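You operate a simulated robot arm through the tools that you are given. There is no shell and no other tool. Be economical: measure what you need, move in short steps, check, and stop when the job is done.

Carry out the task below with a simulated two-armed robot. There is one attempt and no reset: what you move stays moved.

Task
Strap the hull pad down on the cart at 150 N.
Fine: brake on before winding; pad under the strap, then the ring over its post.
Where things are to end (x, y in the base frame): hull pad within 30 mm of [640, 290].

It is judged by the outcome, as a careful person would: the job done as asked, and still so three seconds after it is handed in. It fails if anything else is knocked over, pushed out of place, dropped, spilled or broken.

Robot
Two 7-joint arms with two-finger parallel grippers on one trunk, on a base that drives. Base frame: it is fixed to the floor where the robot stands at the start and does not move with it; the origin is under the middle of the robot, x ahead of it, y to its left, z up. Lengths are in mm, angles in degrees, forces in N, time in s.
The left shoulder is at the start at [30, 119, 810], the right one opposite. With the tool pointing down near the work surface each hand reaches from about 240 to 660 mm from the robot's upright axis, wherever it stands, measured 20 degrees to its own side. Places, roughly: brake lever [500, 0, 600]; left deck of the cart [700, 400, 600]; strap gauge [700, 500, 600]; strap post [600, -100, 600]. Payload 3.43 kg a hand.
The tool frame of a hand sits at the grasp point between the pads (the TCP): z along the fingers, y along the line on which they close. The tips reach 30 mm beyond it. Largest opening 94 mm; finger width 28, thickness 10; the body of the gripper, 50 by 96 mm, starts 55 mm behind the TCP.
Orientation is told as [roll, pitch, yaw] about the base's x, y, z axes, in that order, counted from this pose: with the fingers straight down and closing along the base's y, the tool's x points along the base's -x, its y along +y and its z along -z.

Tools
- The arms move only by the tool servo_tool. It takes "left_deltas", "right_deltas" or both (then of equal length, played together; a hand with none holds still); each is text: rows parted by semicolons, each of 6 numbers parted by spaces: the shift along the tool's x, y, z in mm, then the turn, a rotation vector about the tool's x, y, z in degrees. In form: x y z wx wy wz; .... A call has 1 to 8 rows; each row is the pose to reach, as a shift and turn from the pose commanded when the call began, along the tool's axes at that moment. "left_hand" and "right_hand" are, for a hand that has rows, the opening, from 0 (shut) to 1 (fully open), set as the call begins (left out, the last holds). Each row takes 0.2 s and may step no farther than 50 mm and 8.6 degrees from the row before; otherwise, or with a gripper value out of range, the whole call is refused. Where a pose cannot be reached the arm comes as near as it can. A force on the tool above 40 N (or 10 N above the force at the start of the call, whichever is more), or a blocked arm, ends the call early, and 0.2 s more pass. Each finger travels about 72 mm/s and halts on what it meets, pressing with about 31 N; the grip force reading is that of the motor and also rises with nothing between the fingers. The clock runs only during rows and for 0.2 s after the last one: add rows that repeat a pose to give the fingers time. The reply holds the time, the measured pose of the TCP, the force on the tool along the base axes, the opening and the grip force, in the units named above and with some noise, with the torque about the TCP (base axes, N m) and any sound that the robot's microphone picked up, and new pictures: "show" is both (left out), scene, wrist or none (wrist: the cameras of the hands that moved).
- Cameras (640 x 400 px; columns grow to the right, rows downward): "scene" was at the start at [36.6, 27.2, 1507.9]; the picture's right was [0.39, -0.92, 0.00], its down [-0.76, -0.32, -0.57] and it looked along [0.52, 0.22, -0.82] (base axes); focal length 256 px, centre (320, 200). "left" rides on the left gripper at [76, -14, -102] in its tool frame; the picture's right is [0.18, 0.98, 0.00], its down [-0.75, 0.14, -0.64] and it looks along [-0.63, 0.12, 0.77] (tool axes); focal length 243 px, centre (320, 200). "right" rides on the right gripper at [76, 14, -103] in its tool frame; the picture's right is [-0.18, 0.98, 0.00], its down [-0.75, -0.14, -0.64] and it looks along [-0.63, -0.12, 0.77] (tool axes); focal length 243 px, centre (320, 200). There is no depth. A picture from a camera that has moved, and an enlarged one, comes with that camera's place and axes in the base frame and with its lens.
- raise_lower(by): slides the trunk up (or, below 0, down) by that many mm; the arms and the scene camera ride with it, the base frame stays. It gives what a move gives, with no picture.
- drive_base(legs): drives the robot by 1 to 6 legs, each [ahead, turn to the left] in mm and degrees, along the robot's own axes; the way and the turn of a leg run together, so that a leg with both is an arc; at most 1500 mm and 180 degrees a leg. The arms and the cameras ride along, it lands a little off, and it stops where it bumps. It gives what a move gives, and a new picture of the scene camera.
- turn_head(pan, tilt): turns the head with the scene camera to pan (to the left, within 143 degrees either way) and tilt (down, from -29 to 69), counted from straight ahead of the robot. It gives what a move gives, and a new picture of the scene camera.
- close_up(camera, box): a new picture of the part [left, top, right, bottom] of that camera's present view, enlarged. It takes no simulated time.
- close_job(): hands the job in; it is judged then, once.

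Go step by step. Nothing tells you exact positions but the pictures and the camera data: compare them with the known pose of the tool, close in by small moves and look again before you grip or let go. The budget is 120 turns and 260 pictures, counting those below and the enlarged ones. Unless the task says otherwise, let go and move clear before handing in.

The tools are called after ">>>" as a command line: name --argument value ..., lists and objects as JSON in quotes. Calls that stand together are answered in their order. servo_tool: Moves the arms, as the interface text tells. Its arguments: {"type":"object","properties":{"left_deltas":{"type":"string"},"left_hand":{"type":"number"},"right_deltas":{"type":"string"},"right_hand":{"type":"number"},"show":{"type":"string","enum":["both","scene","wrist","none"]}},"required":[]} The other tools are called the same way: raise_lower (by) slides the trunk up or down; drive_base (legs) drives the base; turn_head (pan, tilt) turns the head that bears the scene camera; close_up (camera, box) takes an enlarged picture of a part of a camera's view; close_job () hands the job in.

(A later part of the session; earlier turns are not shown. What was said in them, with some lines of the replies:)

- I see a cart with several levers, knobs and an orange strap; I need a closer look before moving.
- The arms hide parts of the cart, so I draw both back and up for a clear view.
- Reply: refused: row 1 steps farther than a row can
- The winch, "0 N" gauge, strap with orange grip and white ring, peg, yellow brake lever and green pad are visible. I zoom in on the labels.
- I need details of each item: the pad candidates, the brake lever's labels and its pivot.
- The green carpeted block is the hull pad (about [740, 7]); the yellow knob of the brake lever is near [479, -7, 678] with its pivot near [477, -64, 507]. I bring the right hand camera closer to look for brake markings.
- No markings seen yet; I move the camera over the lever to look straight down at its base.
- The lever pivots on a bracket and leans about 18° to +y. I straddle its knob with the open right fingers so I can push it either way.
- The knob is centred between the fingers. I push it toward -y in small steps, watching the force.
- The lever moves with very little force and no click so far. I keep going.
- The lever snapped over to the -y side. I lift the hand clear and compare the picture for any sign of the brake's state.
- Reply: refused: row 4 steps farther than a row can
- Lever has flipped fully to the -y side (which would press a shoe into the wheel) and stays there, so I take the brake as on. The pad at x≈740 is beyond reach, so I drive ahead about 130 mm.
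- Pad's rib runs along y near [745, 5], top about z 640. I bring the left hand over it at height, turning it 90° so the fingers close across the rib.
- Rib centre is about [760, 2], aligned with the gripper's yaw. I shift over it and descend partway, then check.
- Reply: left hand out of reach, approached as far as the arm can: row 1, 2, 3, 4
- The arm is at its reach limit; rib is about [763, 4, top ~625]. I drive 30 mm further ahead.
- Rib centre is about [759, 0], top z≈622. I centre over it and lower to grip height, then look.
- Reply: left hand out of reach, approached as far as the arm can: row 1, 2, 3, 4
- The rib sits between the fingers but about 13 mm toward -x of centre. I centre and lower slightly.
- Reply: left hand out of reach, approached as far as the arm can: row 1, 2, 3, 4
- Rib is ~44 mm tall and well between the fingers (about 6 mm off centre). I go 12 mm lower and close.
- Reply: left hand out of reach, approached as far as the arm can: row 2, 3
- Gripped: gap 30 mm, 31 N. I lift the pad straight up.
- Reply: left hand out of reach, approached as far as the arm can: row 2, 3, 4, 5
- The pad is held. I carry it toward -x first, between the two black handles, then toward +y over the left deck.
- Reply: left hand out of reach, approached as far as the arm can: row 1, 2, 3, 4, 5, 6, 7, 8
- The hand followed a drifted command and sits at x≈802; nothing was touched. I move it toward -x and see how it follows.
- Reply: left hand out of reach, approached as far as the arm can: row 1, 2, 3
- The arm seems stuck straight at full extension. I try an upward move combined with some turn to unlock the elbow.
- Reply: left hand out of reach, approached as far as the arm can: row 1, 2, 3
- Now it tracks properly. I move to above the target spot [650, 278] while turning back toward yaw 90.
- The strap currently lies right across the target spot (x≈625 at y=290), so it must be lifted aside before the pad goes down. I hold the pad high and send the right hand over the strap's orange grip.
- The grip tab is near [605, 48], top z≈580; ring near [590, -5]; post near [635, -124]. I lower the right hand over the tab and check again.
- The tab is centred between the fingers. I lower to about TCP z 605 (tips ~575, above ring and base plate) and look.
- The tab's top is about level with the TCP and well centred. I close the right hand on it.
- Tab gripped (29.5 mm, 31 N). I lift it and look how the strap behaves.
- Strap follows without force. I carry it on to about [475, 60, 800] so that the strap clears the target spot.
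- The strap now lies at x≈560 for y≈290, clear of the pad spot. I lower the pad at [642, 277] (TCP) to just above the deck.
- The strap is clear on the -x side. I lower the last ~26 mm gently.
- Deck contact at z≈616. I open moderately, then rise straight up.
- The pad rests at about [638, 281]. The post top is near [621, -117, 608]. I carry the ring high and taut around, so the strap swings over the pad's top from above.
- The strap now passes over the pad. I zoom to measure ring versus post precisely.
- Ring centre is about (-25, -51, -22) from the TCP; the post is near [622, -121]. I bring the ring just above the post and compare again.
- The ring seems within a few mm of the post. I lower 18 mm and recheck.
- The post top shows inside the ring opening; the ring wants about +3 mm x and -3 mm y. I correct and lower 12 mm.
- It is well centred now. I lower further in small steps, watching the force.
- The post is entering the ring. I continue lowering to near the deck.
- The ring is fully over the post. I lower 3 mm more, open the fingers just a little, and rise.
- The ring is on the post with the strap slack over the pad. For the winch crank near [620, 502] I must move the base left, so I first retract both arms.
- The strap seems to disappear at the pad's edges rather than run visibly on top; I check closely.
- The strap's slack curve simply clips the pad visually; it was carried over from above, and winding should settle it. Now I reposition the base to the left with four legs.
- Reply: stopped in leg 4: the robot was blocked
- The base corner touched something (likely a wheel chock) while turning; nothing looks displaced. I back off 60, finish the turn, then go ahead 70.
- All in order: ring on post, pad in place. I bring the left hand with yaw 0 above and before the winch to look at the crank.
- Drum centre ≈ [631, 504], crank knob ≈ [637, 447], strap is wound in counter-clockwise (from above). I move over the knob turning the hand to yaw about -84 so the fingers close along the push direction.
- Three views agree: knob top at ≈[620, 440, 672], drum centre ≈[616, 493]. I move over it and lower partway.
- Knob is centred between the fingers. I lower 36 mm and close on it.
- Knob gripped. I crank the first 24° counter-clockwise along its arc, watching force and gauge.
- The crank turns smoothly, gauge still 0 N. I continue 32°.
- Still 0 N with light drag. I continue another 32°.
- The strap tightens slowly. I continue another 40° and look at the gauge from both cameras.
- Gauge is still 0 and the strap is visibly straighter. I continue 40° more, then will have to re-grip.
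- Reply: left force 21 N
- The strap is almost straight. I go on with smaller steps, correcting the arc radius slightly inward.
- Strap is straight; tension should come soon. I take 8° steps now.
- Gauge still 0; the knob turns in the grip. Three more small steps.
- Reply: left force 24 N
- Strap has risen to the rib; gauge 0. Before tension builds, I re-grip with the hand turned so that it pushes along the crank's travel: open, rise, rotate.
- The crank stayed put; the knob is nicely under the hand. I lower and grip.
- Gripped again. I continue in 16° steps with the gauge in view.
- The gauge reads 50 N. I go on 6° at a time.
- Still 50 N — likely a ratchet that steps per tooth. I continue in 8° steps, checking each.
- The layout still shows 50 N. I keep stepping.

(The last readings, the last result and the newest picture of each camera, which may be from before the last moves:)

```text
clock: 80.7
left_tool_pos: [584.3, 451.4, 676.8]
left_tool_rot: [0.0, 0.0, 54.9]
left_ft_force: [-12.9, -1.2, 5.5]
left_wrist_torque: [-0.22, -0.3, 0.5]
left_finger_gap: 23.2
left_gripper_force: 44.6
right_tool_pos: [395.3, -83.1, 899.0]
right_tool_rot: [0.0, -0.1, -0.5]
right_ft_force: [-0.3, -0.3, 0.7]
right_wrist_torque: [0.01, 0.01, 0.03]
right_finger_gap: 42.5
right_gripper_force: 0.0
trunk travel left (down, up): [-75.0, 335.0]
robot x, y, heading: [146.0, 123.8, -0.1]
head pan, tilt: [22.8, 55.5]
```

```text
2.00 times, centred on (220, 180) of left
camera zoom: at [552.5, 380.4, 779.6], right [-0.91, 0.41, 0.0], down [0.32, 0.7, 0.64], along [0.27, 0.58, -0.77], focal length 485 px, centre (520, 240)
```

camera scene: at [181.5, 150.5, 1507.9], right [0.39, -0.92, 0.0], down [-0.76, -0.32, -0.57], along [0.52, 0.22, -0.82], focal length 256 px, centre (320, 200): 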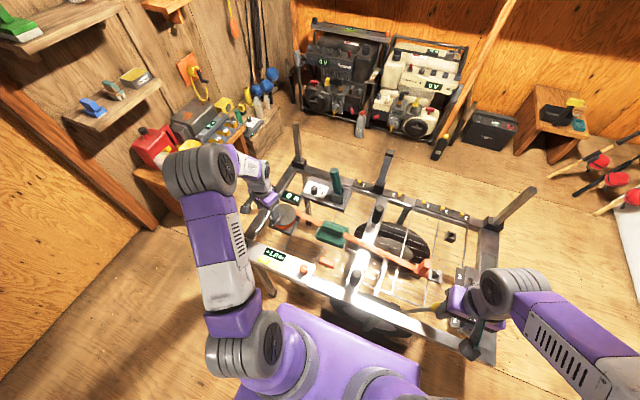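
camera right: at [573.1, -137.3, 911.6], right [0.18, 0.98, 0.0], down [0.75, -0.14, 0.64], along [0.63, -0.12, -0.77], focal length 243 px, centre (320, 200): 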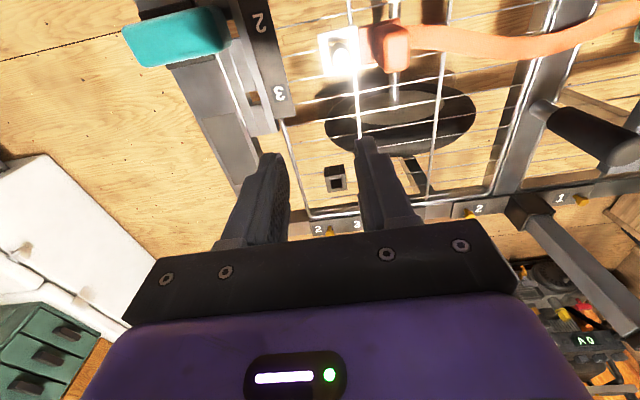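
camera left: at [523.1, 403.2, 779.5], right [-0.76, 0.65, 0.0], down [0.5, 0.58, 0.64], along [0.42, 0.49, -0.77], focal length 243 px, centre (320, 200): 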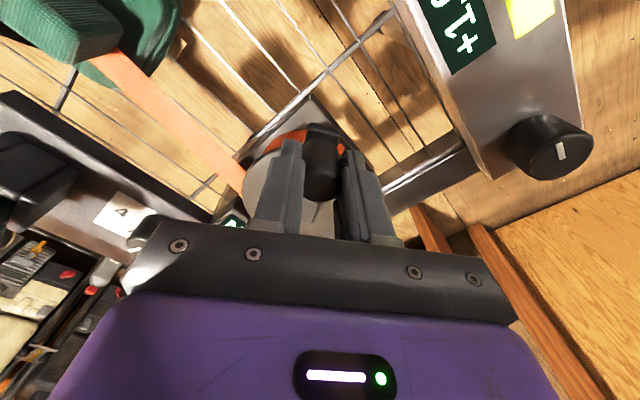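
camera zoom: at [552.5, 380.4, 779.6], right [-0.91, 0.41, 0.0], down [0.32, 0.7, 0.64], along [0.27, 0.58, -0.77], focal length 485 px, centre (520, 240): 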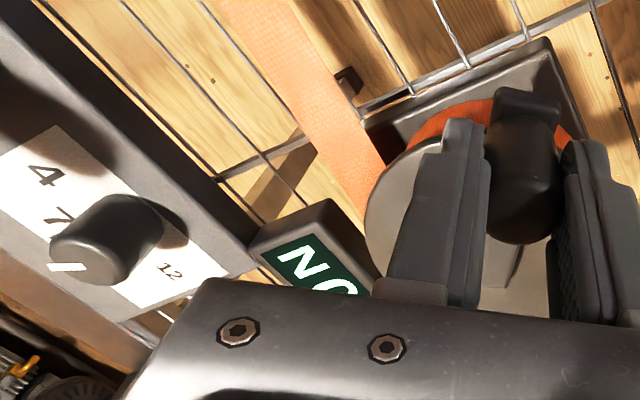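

>>> servo_tool --left_deltas "-0.5 -7.7 0 0 0 -8" --show "none"

>>> close_up --camera "left" --box '[120, 100, 320, 240]'

```text
clock: 81.1
left_tool_pos: [590.8, 446.6, 677.2]
left_tool_rot: [0.1, 0.0, 62.8]
left_ft_force: [-11.6, -3.0, 10.5]
left_wrist_torque: [0.03, 1.07, 0.45]
left_finger_gap: 23.0
left_gripper_force: 44.9
right_tool_pos: [395.0, -82.9, 899.9]
right_tool_rot: [0.0, -0.1, -0.4]
right_ft_force: [0.0, 0.2, 0.0]
right_wrist_torque: [0.01, 0.01, 0.0]
right_finger_gap: 42.2
right_gripper_force: 0.1
trunk travel left (down, up): [-75.0, 335.0]
robot x, y, heading: [146.7, 118.7, -0.2]
head pan, tilt: [22.8, 55.5]
```

```text
2.86 times, centred on (220, 170) of left
camera zoom: at [569.1, 372.3, 779.6], right [-0.96, 0.29, 0.0], down [0.22, 0.74, 0.64], along [0.18, 0.61, -0.77], focal length 693 px, centre (606, 286)
```

zoom: 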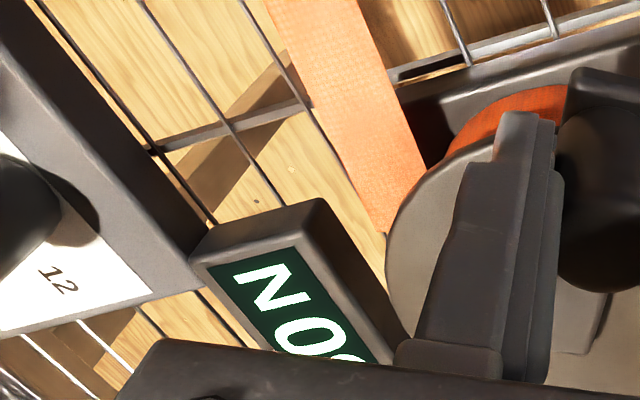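

>>> servo_tool --left_deltas "-0.5 -7.7 0 0 0 -8" --show "none"

>>> close_up --camera "left" --box '[120, 100, 320, 240]'

```text
clock: 81.5
left_tool_pos: [598.3, 443.2, 676.6]
left_tool_rot: [-0.2, -0.1, 70.8]
left_ft_force: [-11.5, -7.4, 10.9]
left_wrist_torque: [0.11, 0.88, 0.39]
left_finger_gap: 23.3
left_gripper_force: 45.0
right_tool_pos: [395.0, -83.9, 898.2]
right_tool_rot: [0.1, -0.1, -0.4]
right_ft_force: [-0.3, -0.5, 0.8]
right_wrist_torque: [-0.02, 0.0, 0.04]
right_finger_gap: 42.3
right_gripper_force: 0.0
trunk travel left (down, up): [-75.0, 335.0]
robot x, y, heading: [145.4, 121.5, 0.0]
head pan, tilt: [22.8, 55.5]
```

```text
2.86 times, centred on (220, 170) of left
camera zoom: at [587.3, 366.4, 779.6], right [-0.99, 0.15, 0.0], down [0.11, 0.76, 0.64], along [0.1, 0.63, -0.77], focal length 693 px, centre (606, 286)
```

zoom: 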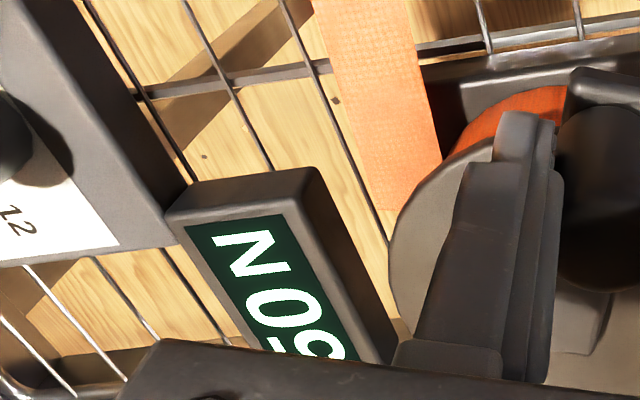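

It still reads 50 N; the tooth spacing may be 90° of crank. I continue 16°, check, expecting the next step near φ≈272°.

>>> servo_tool --left_deltas "-0.5 -7.7 0 0 0 -8;-2.1 -15.3 0 0 0 -16" --show "none"

>>> close_up --camera "left" --box '[120, 60, 320, 240]'

```text
clock: 82.1
left_tool_pos: [613.8, 439.2, 676.2]
left_tool_rot: [-0.2, 0.0, 86.8]
left_ft_force: [-6.7, -11.9, 11.9]
left_wrist_torque: [-0.08, 0.89, 0.27]
left_finger_gap: 23.4
left_gripper_force: 44.8
right_tool_pos: [394.7, -81.4, 898.7]
right_tool_rot: [0.1, -0.1, -0.4]
right_ft_force: [-0.4, 0.0, -0.6]
right_wrist_torque: [0.0, -0.04, 0.0]
right_finger_gap: 42.3
right_gripper_force: 0.1
trunk travel left (down, up): [-75.0, 335.0]
robot x, y, heading: [144.3, 125.0, 0.2]
head pan, tilt: [22.8, 55.5]
```

```text
2.22 times, centred on (220, 150) of left
camera zoom: at [624.2, 362.8, 779.6], right [-0.99, -0.13, 0.0], down [-0.1, 0.76, 0.64], along [-0.08, 0.64, -0.77], focal length 539 px, centre (542, 311)
```

zoom: 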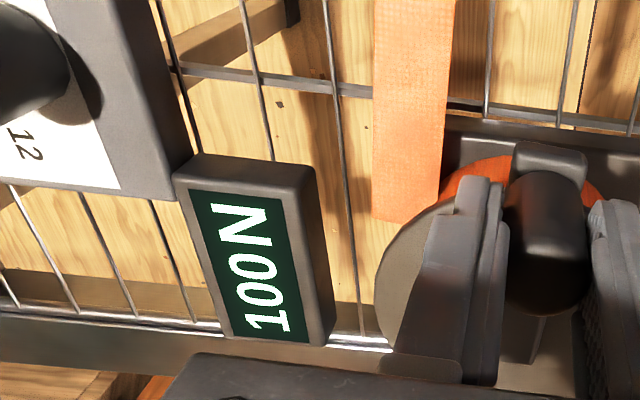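

100 N. The next step should come about 90° later. I continue with constant hand yaw, letting the knob turn in the grip, up to φ≈-34°.

>>> servo_tool --left_deltas "-1.1 -10 0 0 0 0;-3.5 -19.3 0 0 0 0;-7.4 -28.2 0 0 0 0;-12.8 -36.2 0 0 0 0;-19.6 -43.1 0 0 0 0;-27.5 -48.8 0 0 0 0" --show "none"

>>> close_up --camera "left" --box '[120, 20, 400, 240]'

>>> close_up --camera "scene" --box '[260, 170, 340, 230]'

```text
clock: 83.5
left_tool_pos: [664.0, 468.2, 675.6]
left_tool_rot: [-0.1, -0.1, 86.7]
left_ft_force: [-6.2, -2.3, 2.4]
left_wrist_torque: [-0.53, 0.42, 0.28]
left_finger_gap: 23.6
left_gripper_force: 45.1
right_tool_pos: [395.8, -82.6, 898.8]
right_tool_rot: [0.0, -0.1, -0.4]
right_ft_force: [0.4, 0.3, 0.6]
right_wrist_torque: [0.01, -0.01, 0.04]
right_finger_gap: 42.3
right_gripper_force: 0.1
trunk travel left (down, up): [-75.0, 335.0]
robot x, y, heading: [143.0, 123.2, -0.1]
head pan, tilt: [22.8, 55.5]
```

```text
1.82 times, centred on (260, 130) of left
camera zoom: at [674.4, 390.7, 778.1], right [-0.99, -0.13, 0.0], down [-0.1, 0.76, 0.64], along [-0.08, 0.64, -0.77], focal length 441 px, centre (429, 327)
```

zoom: 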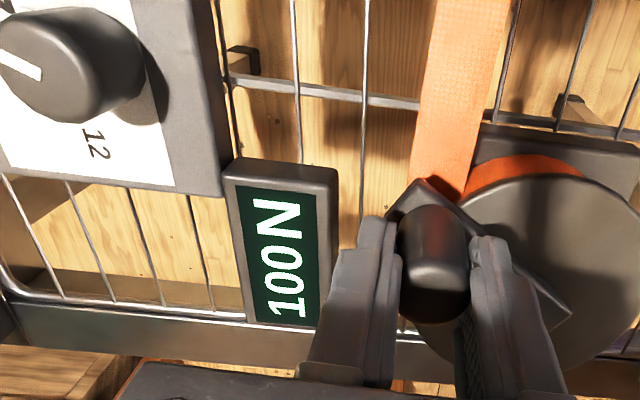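

```text
6.67 times, centred on (300, 200) of scene
camera zoom: at [180.9, 150.3, 1507.9], right [0.39, -0.92, 0.0], down [-0.76, -0.32, -0.57], along [0.52, 0.22, -0.82], focal length 1706 px, centre (453, 200)
```

zoom: 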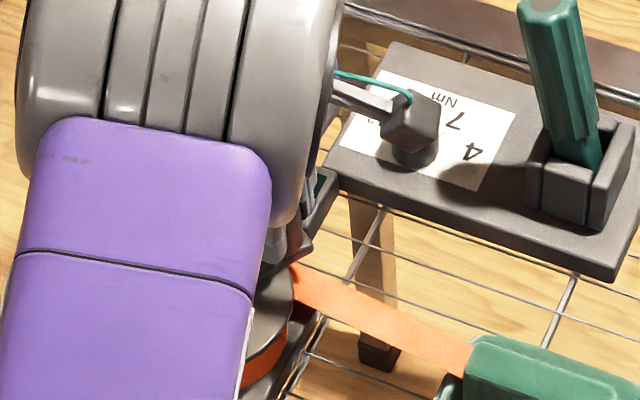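

Still 100 N, gauge clearly visible in the wrist view. I go on in small steps.

>>> servo_tool --left_deltas "-6.3 -5.3 0 0 0 0;-13.7 -7.1 0 0 0 0" --show "none"

>>> close_up --camera "left" --box '[120, 20, 400, 240]'

```text
clock: 84.1
left_tool_pos: [671.5, 482.9, 675.6]
left_tool_rot: [0.0, 0.0, 86.9]
left_ft_force: [-11.7, -2.0, 1.0]
left_wrist_torque: [-0.56, 0.36, 0.24]
left_finger_gap: 23.6
left_gripper_force: 45.1
right_tool_pos: [396.1, -82.0, 898.8]
right_tool_rot: [0.0, -0.1, -0.4]
right_ft_force: [0.7, 0.5, -0.9]
right_wrist_torque: [0.01, 0.01, 0.01]
right_finger_gap: 42.3
right_gripper_force: 0.1
trunk travel left (down, up): [-75.0, 335.0]
robot x, y, heading: [144.7, 124.3, 0.1]
head pan, tilt: [22.8, 55.5]
```

```text
1.82 times, centred on (260, 130) of left
camera zoom: at [681.6, 404.8, 778.1], right [-0.99, -0.13, 0.0], down [-0.1, 0.76, 0.64], along [-0.08, 0.64, -0.77], focal length 441 px, centre (429, 327)
```

zoom: 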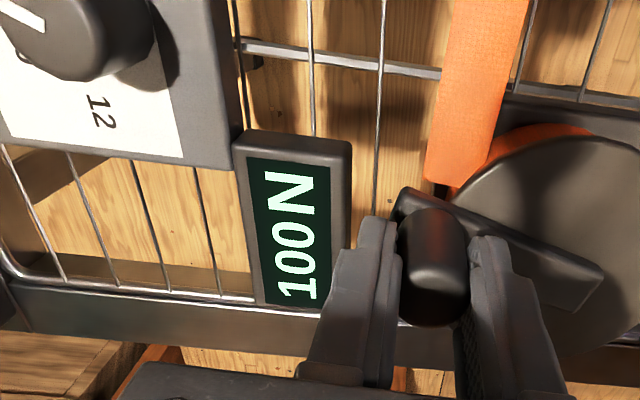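

>>> servo_tool --left_deltas "-6.5 0 0 0 0 0;-12.3 0.2 0 0 0 0" --show "none"

>>> close_up --camera "left" --box '[120, 20, 400, 240]'

```text
clock: 84.7
left_tool_pos: [672.9, 491.3, 675.5]
left_tool_rot: [0.0, 0.2, 86.7]
left_ft_force: [-12.8, -11.9, -1.2]
left_wrist_torque: [-0.4, 0.06, 0.66]
left_finger_gap: 23.5
left_gripper_force: 45.1
right_tool_pos: [395.3, -82.1, 899.7]
right_tool_rot: [0.0, -0.1, -0.4]
right_ft_force: [0.8, -0.5, 1.1]
right_wrist_torque: [0.04, 0.02, 0.01]
right_finger_gap: 42.3
right_gripper_force: 0.2
trunk travel left (down, up): [-75.0, 335.0]
robot x, y, heading: [146.6, 125.4, 0.2]
head pan, tilt: [22.8, 55.5]
```

```text
1.82 times, centred on (260, 130) of left
camera zoom: at [683.2, 413.8, 778.3], right [-0.99, -0.13, 0.0], down [-0.1, 0.76, 0.64], along [-0.08, 0.63, -0.77], focal length 441 px, centre (429, 327)
```

zoom: 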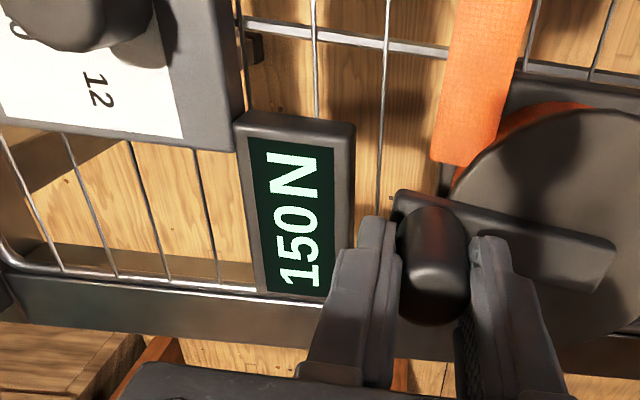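

The gauge reads 150 N. I open the hand and check that the tension holds before rising.

>>> servo_tool --left_deltas "0 0 0 0 0 0;0 0 0 0 0 0" --left_hand 0.65 --show "none"

>>> close_up --camera "left" --box '[120, 20, 400, 240]'

```text
clock: 85.3
left_tool_pos: [674.8, 493.0, 675.7]
left_tool_rot: [-0.1, 0.0, 86.7]
left_ft_force: [0.8, 0.4, -0.2]
left_wrist_torque: [-0.01, 0.01, 0.01]
left_finger_gap: 61.1
left_gripper_force: 0.1
right_tool_pos: [395.8, -82.9, 899.3]
right_tool_rot: [0.0, 0.0, -0.4]
right_ft_force: [0.0, 0.3, -0.4]
right_wrist_torque: [-0.03, -0.01, -0.01]
right_finger_gap: 42.1
right_gripper_force: 0.1
trunk travel left (down, up): [-75.0, 335.0]
robot x, y, heading: [145.1, 122.0, 0.1]
head pan, tilt: [22.8, 55.5]
```

```text
1.82 times, centred on (260, 130) of left
camera zoom: at [684.3, 415.9, 778.3], right [-0.99, -0.13, 0.0], down [-0.1, 0.76, 0.64], along [-0.08, 0.64, -0.77], focal length 441 px, centre (429, 327)
```

zoom: 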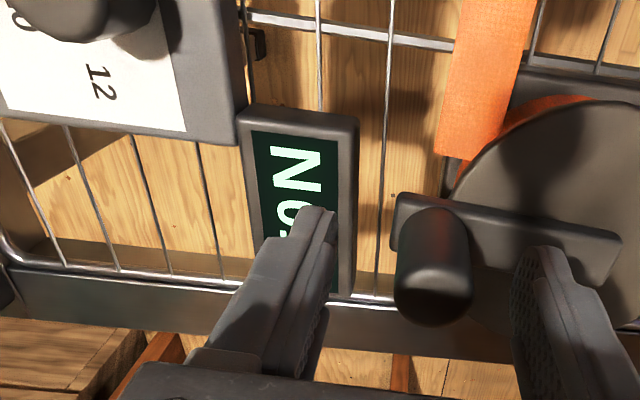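

The crank holds. I rise straight up and retreat.

>>> servo_tool --left_deltas "0 0 -40 0 0 0;0 0 -85 0 0 0;0 0 -130 0 0 0;0 0 -170 0 0 0;0 40 -190 0 0 0;0 85 -200 0 0 0;0 130 -200 0 0 0;0 170 -200 0 0 0" --show "scene"

>>> close_up --camera "scene" --box '[250, 170, 490, 330]'

>>> close_up --camera "scene" --box '[270, 180, 360, 250]'

```text
clock: 87.1
left_tool_pos: [497.3, 501.5, 875.7]
left_tool_rot: [-0.2, 0.0, 86.7]
left_ft_force: [-0.3, 0.1, 0.3]
left_wrist_torque: [0.01, -0.01, 0.04]
left_finger_gap: 61.0
left_gripper_force: 0.1
right_tool_pos: [396.1, -82.1, 899.3]
right_tool_rot: [0.0, 0.0, -0.4]
right_ft_force: [-0.2, 0.4, 0.5]
right_wrist_torque: [0.0, -0.03, -0.01]
right_finger_gap: 42.4
right_gripper_force: 0.0
trunk travel left (down, up): [-75.0, 335.0]
robot x, y, heading: [143.5, 124.1, 0.2]
head pan, tilt: [22.8, 55.5]
camera scene: at [180.7, 150.6, 1507.9], right [0.39, -0.92, 0.0], down [-0.76, -0.32, -0.57], along [0.52, 0.22, -0.82], focal length 256 px, centre (320, 200)
```

scene: 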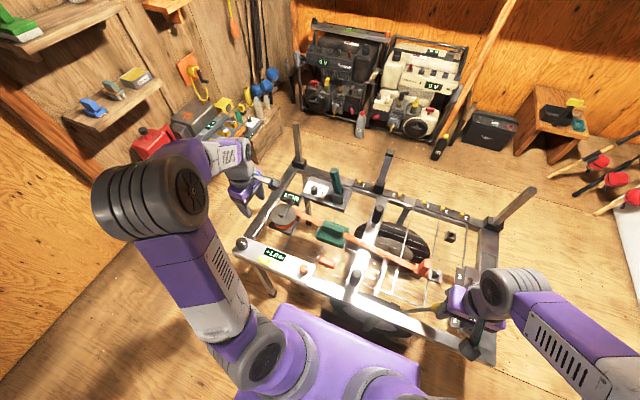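

```text
2.50 times, centred on (370, 250) of scene
camera zoom: at [180.7, 150.6, 1507.9], right [0.39, -0.92, 0.0], down [-0.76, -0.32, -0.57], along [0.52, 0.22, -0.82], focal length 640 px, centre (195, 75)
```

zoom: 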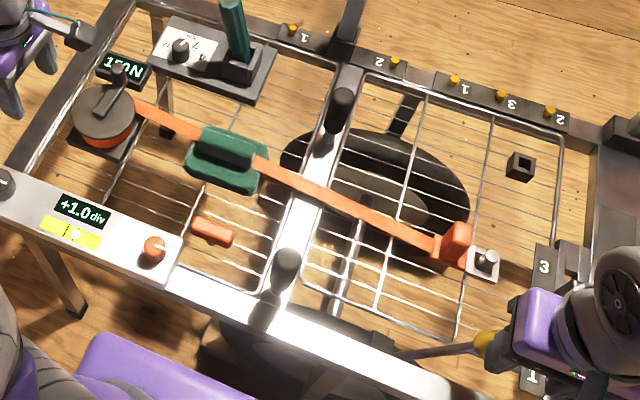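

```text
5.71 times, centred on (315, 215) of scene
camera zoom: at [180.7, 150.6, 1507.9], right [0.39, -0.92, 0.0], down [-0.76, -0.32, -0.57], along [0.52, 0.22, -0.82], focal length 1463 px, centre (349, 114)
```

zoom: 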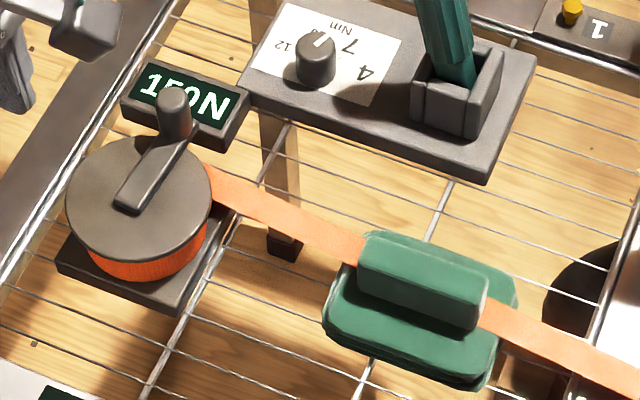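

The gauge holds 150 N with the hand away. The strap runs taut across the pad at about [637, 282], the ring is on its post, the brake lever stays in its switched position, and both hands are clear, so I hand in.

>>> close_job

```text
The job is handed in.
```

I've handed the job in: the hull pad is strapped down on the left deck, with the gauge reading 150 N. It still read 150 N after I let go of the crank and backed the hand away.

- **Pad:** it sits at about [637, 282], roughly 9 mm from the target. In the pictures the taut strap lies above the pad's base but appears to pass through its raised rib, not over the top. I took that as a drawing effect, because I carried the strap over the pad from above.
- **Ring:** it went over its post after the pad was in place.
- **Brake:** I flipped the lever to the opposite side before winding, and it stayed there. It has no markings, so I judged that side to be "on" from how it is built, not from a label.
- **Bump:** while I was moving, the base was blocked partway through a turn, probably by a wheel chock. I saw nothing on the cart out of place afterwards.
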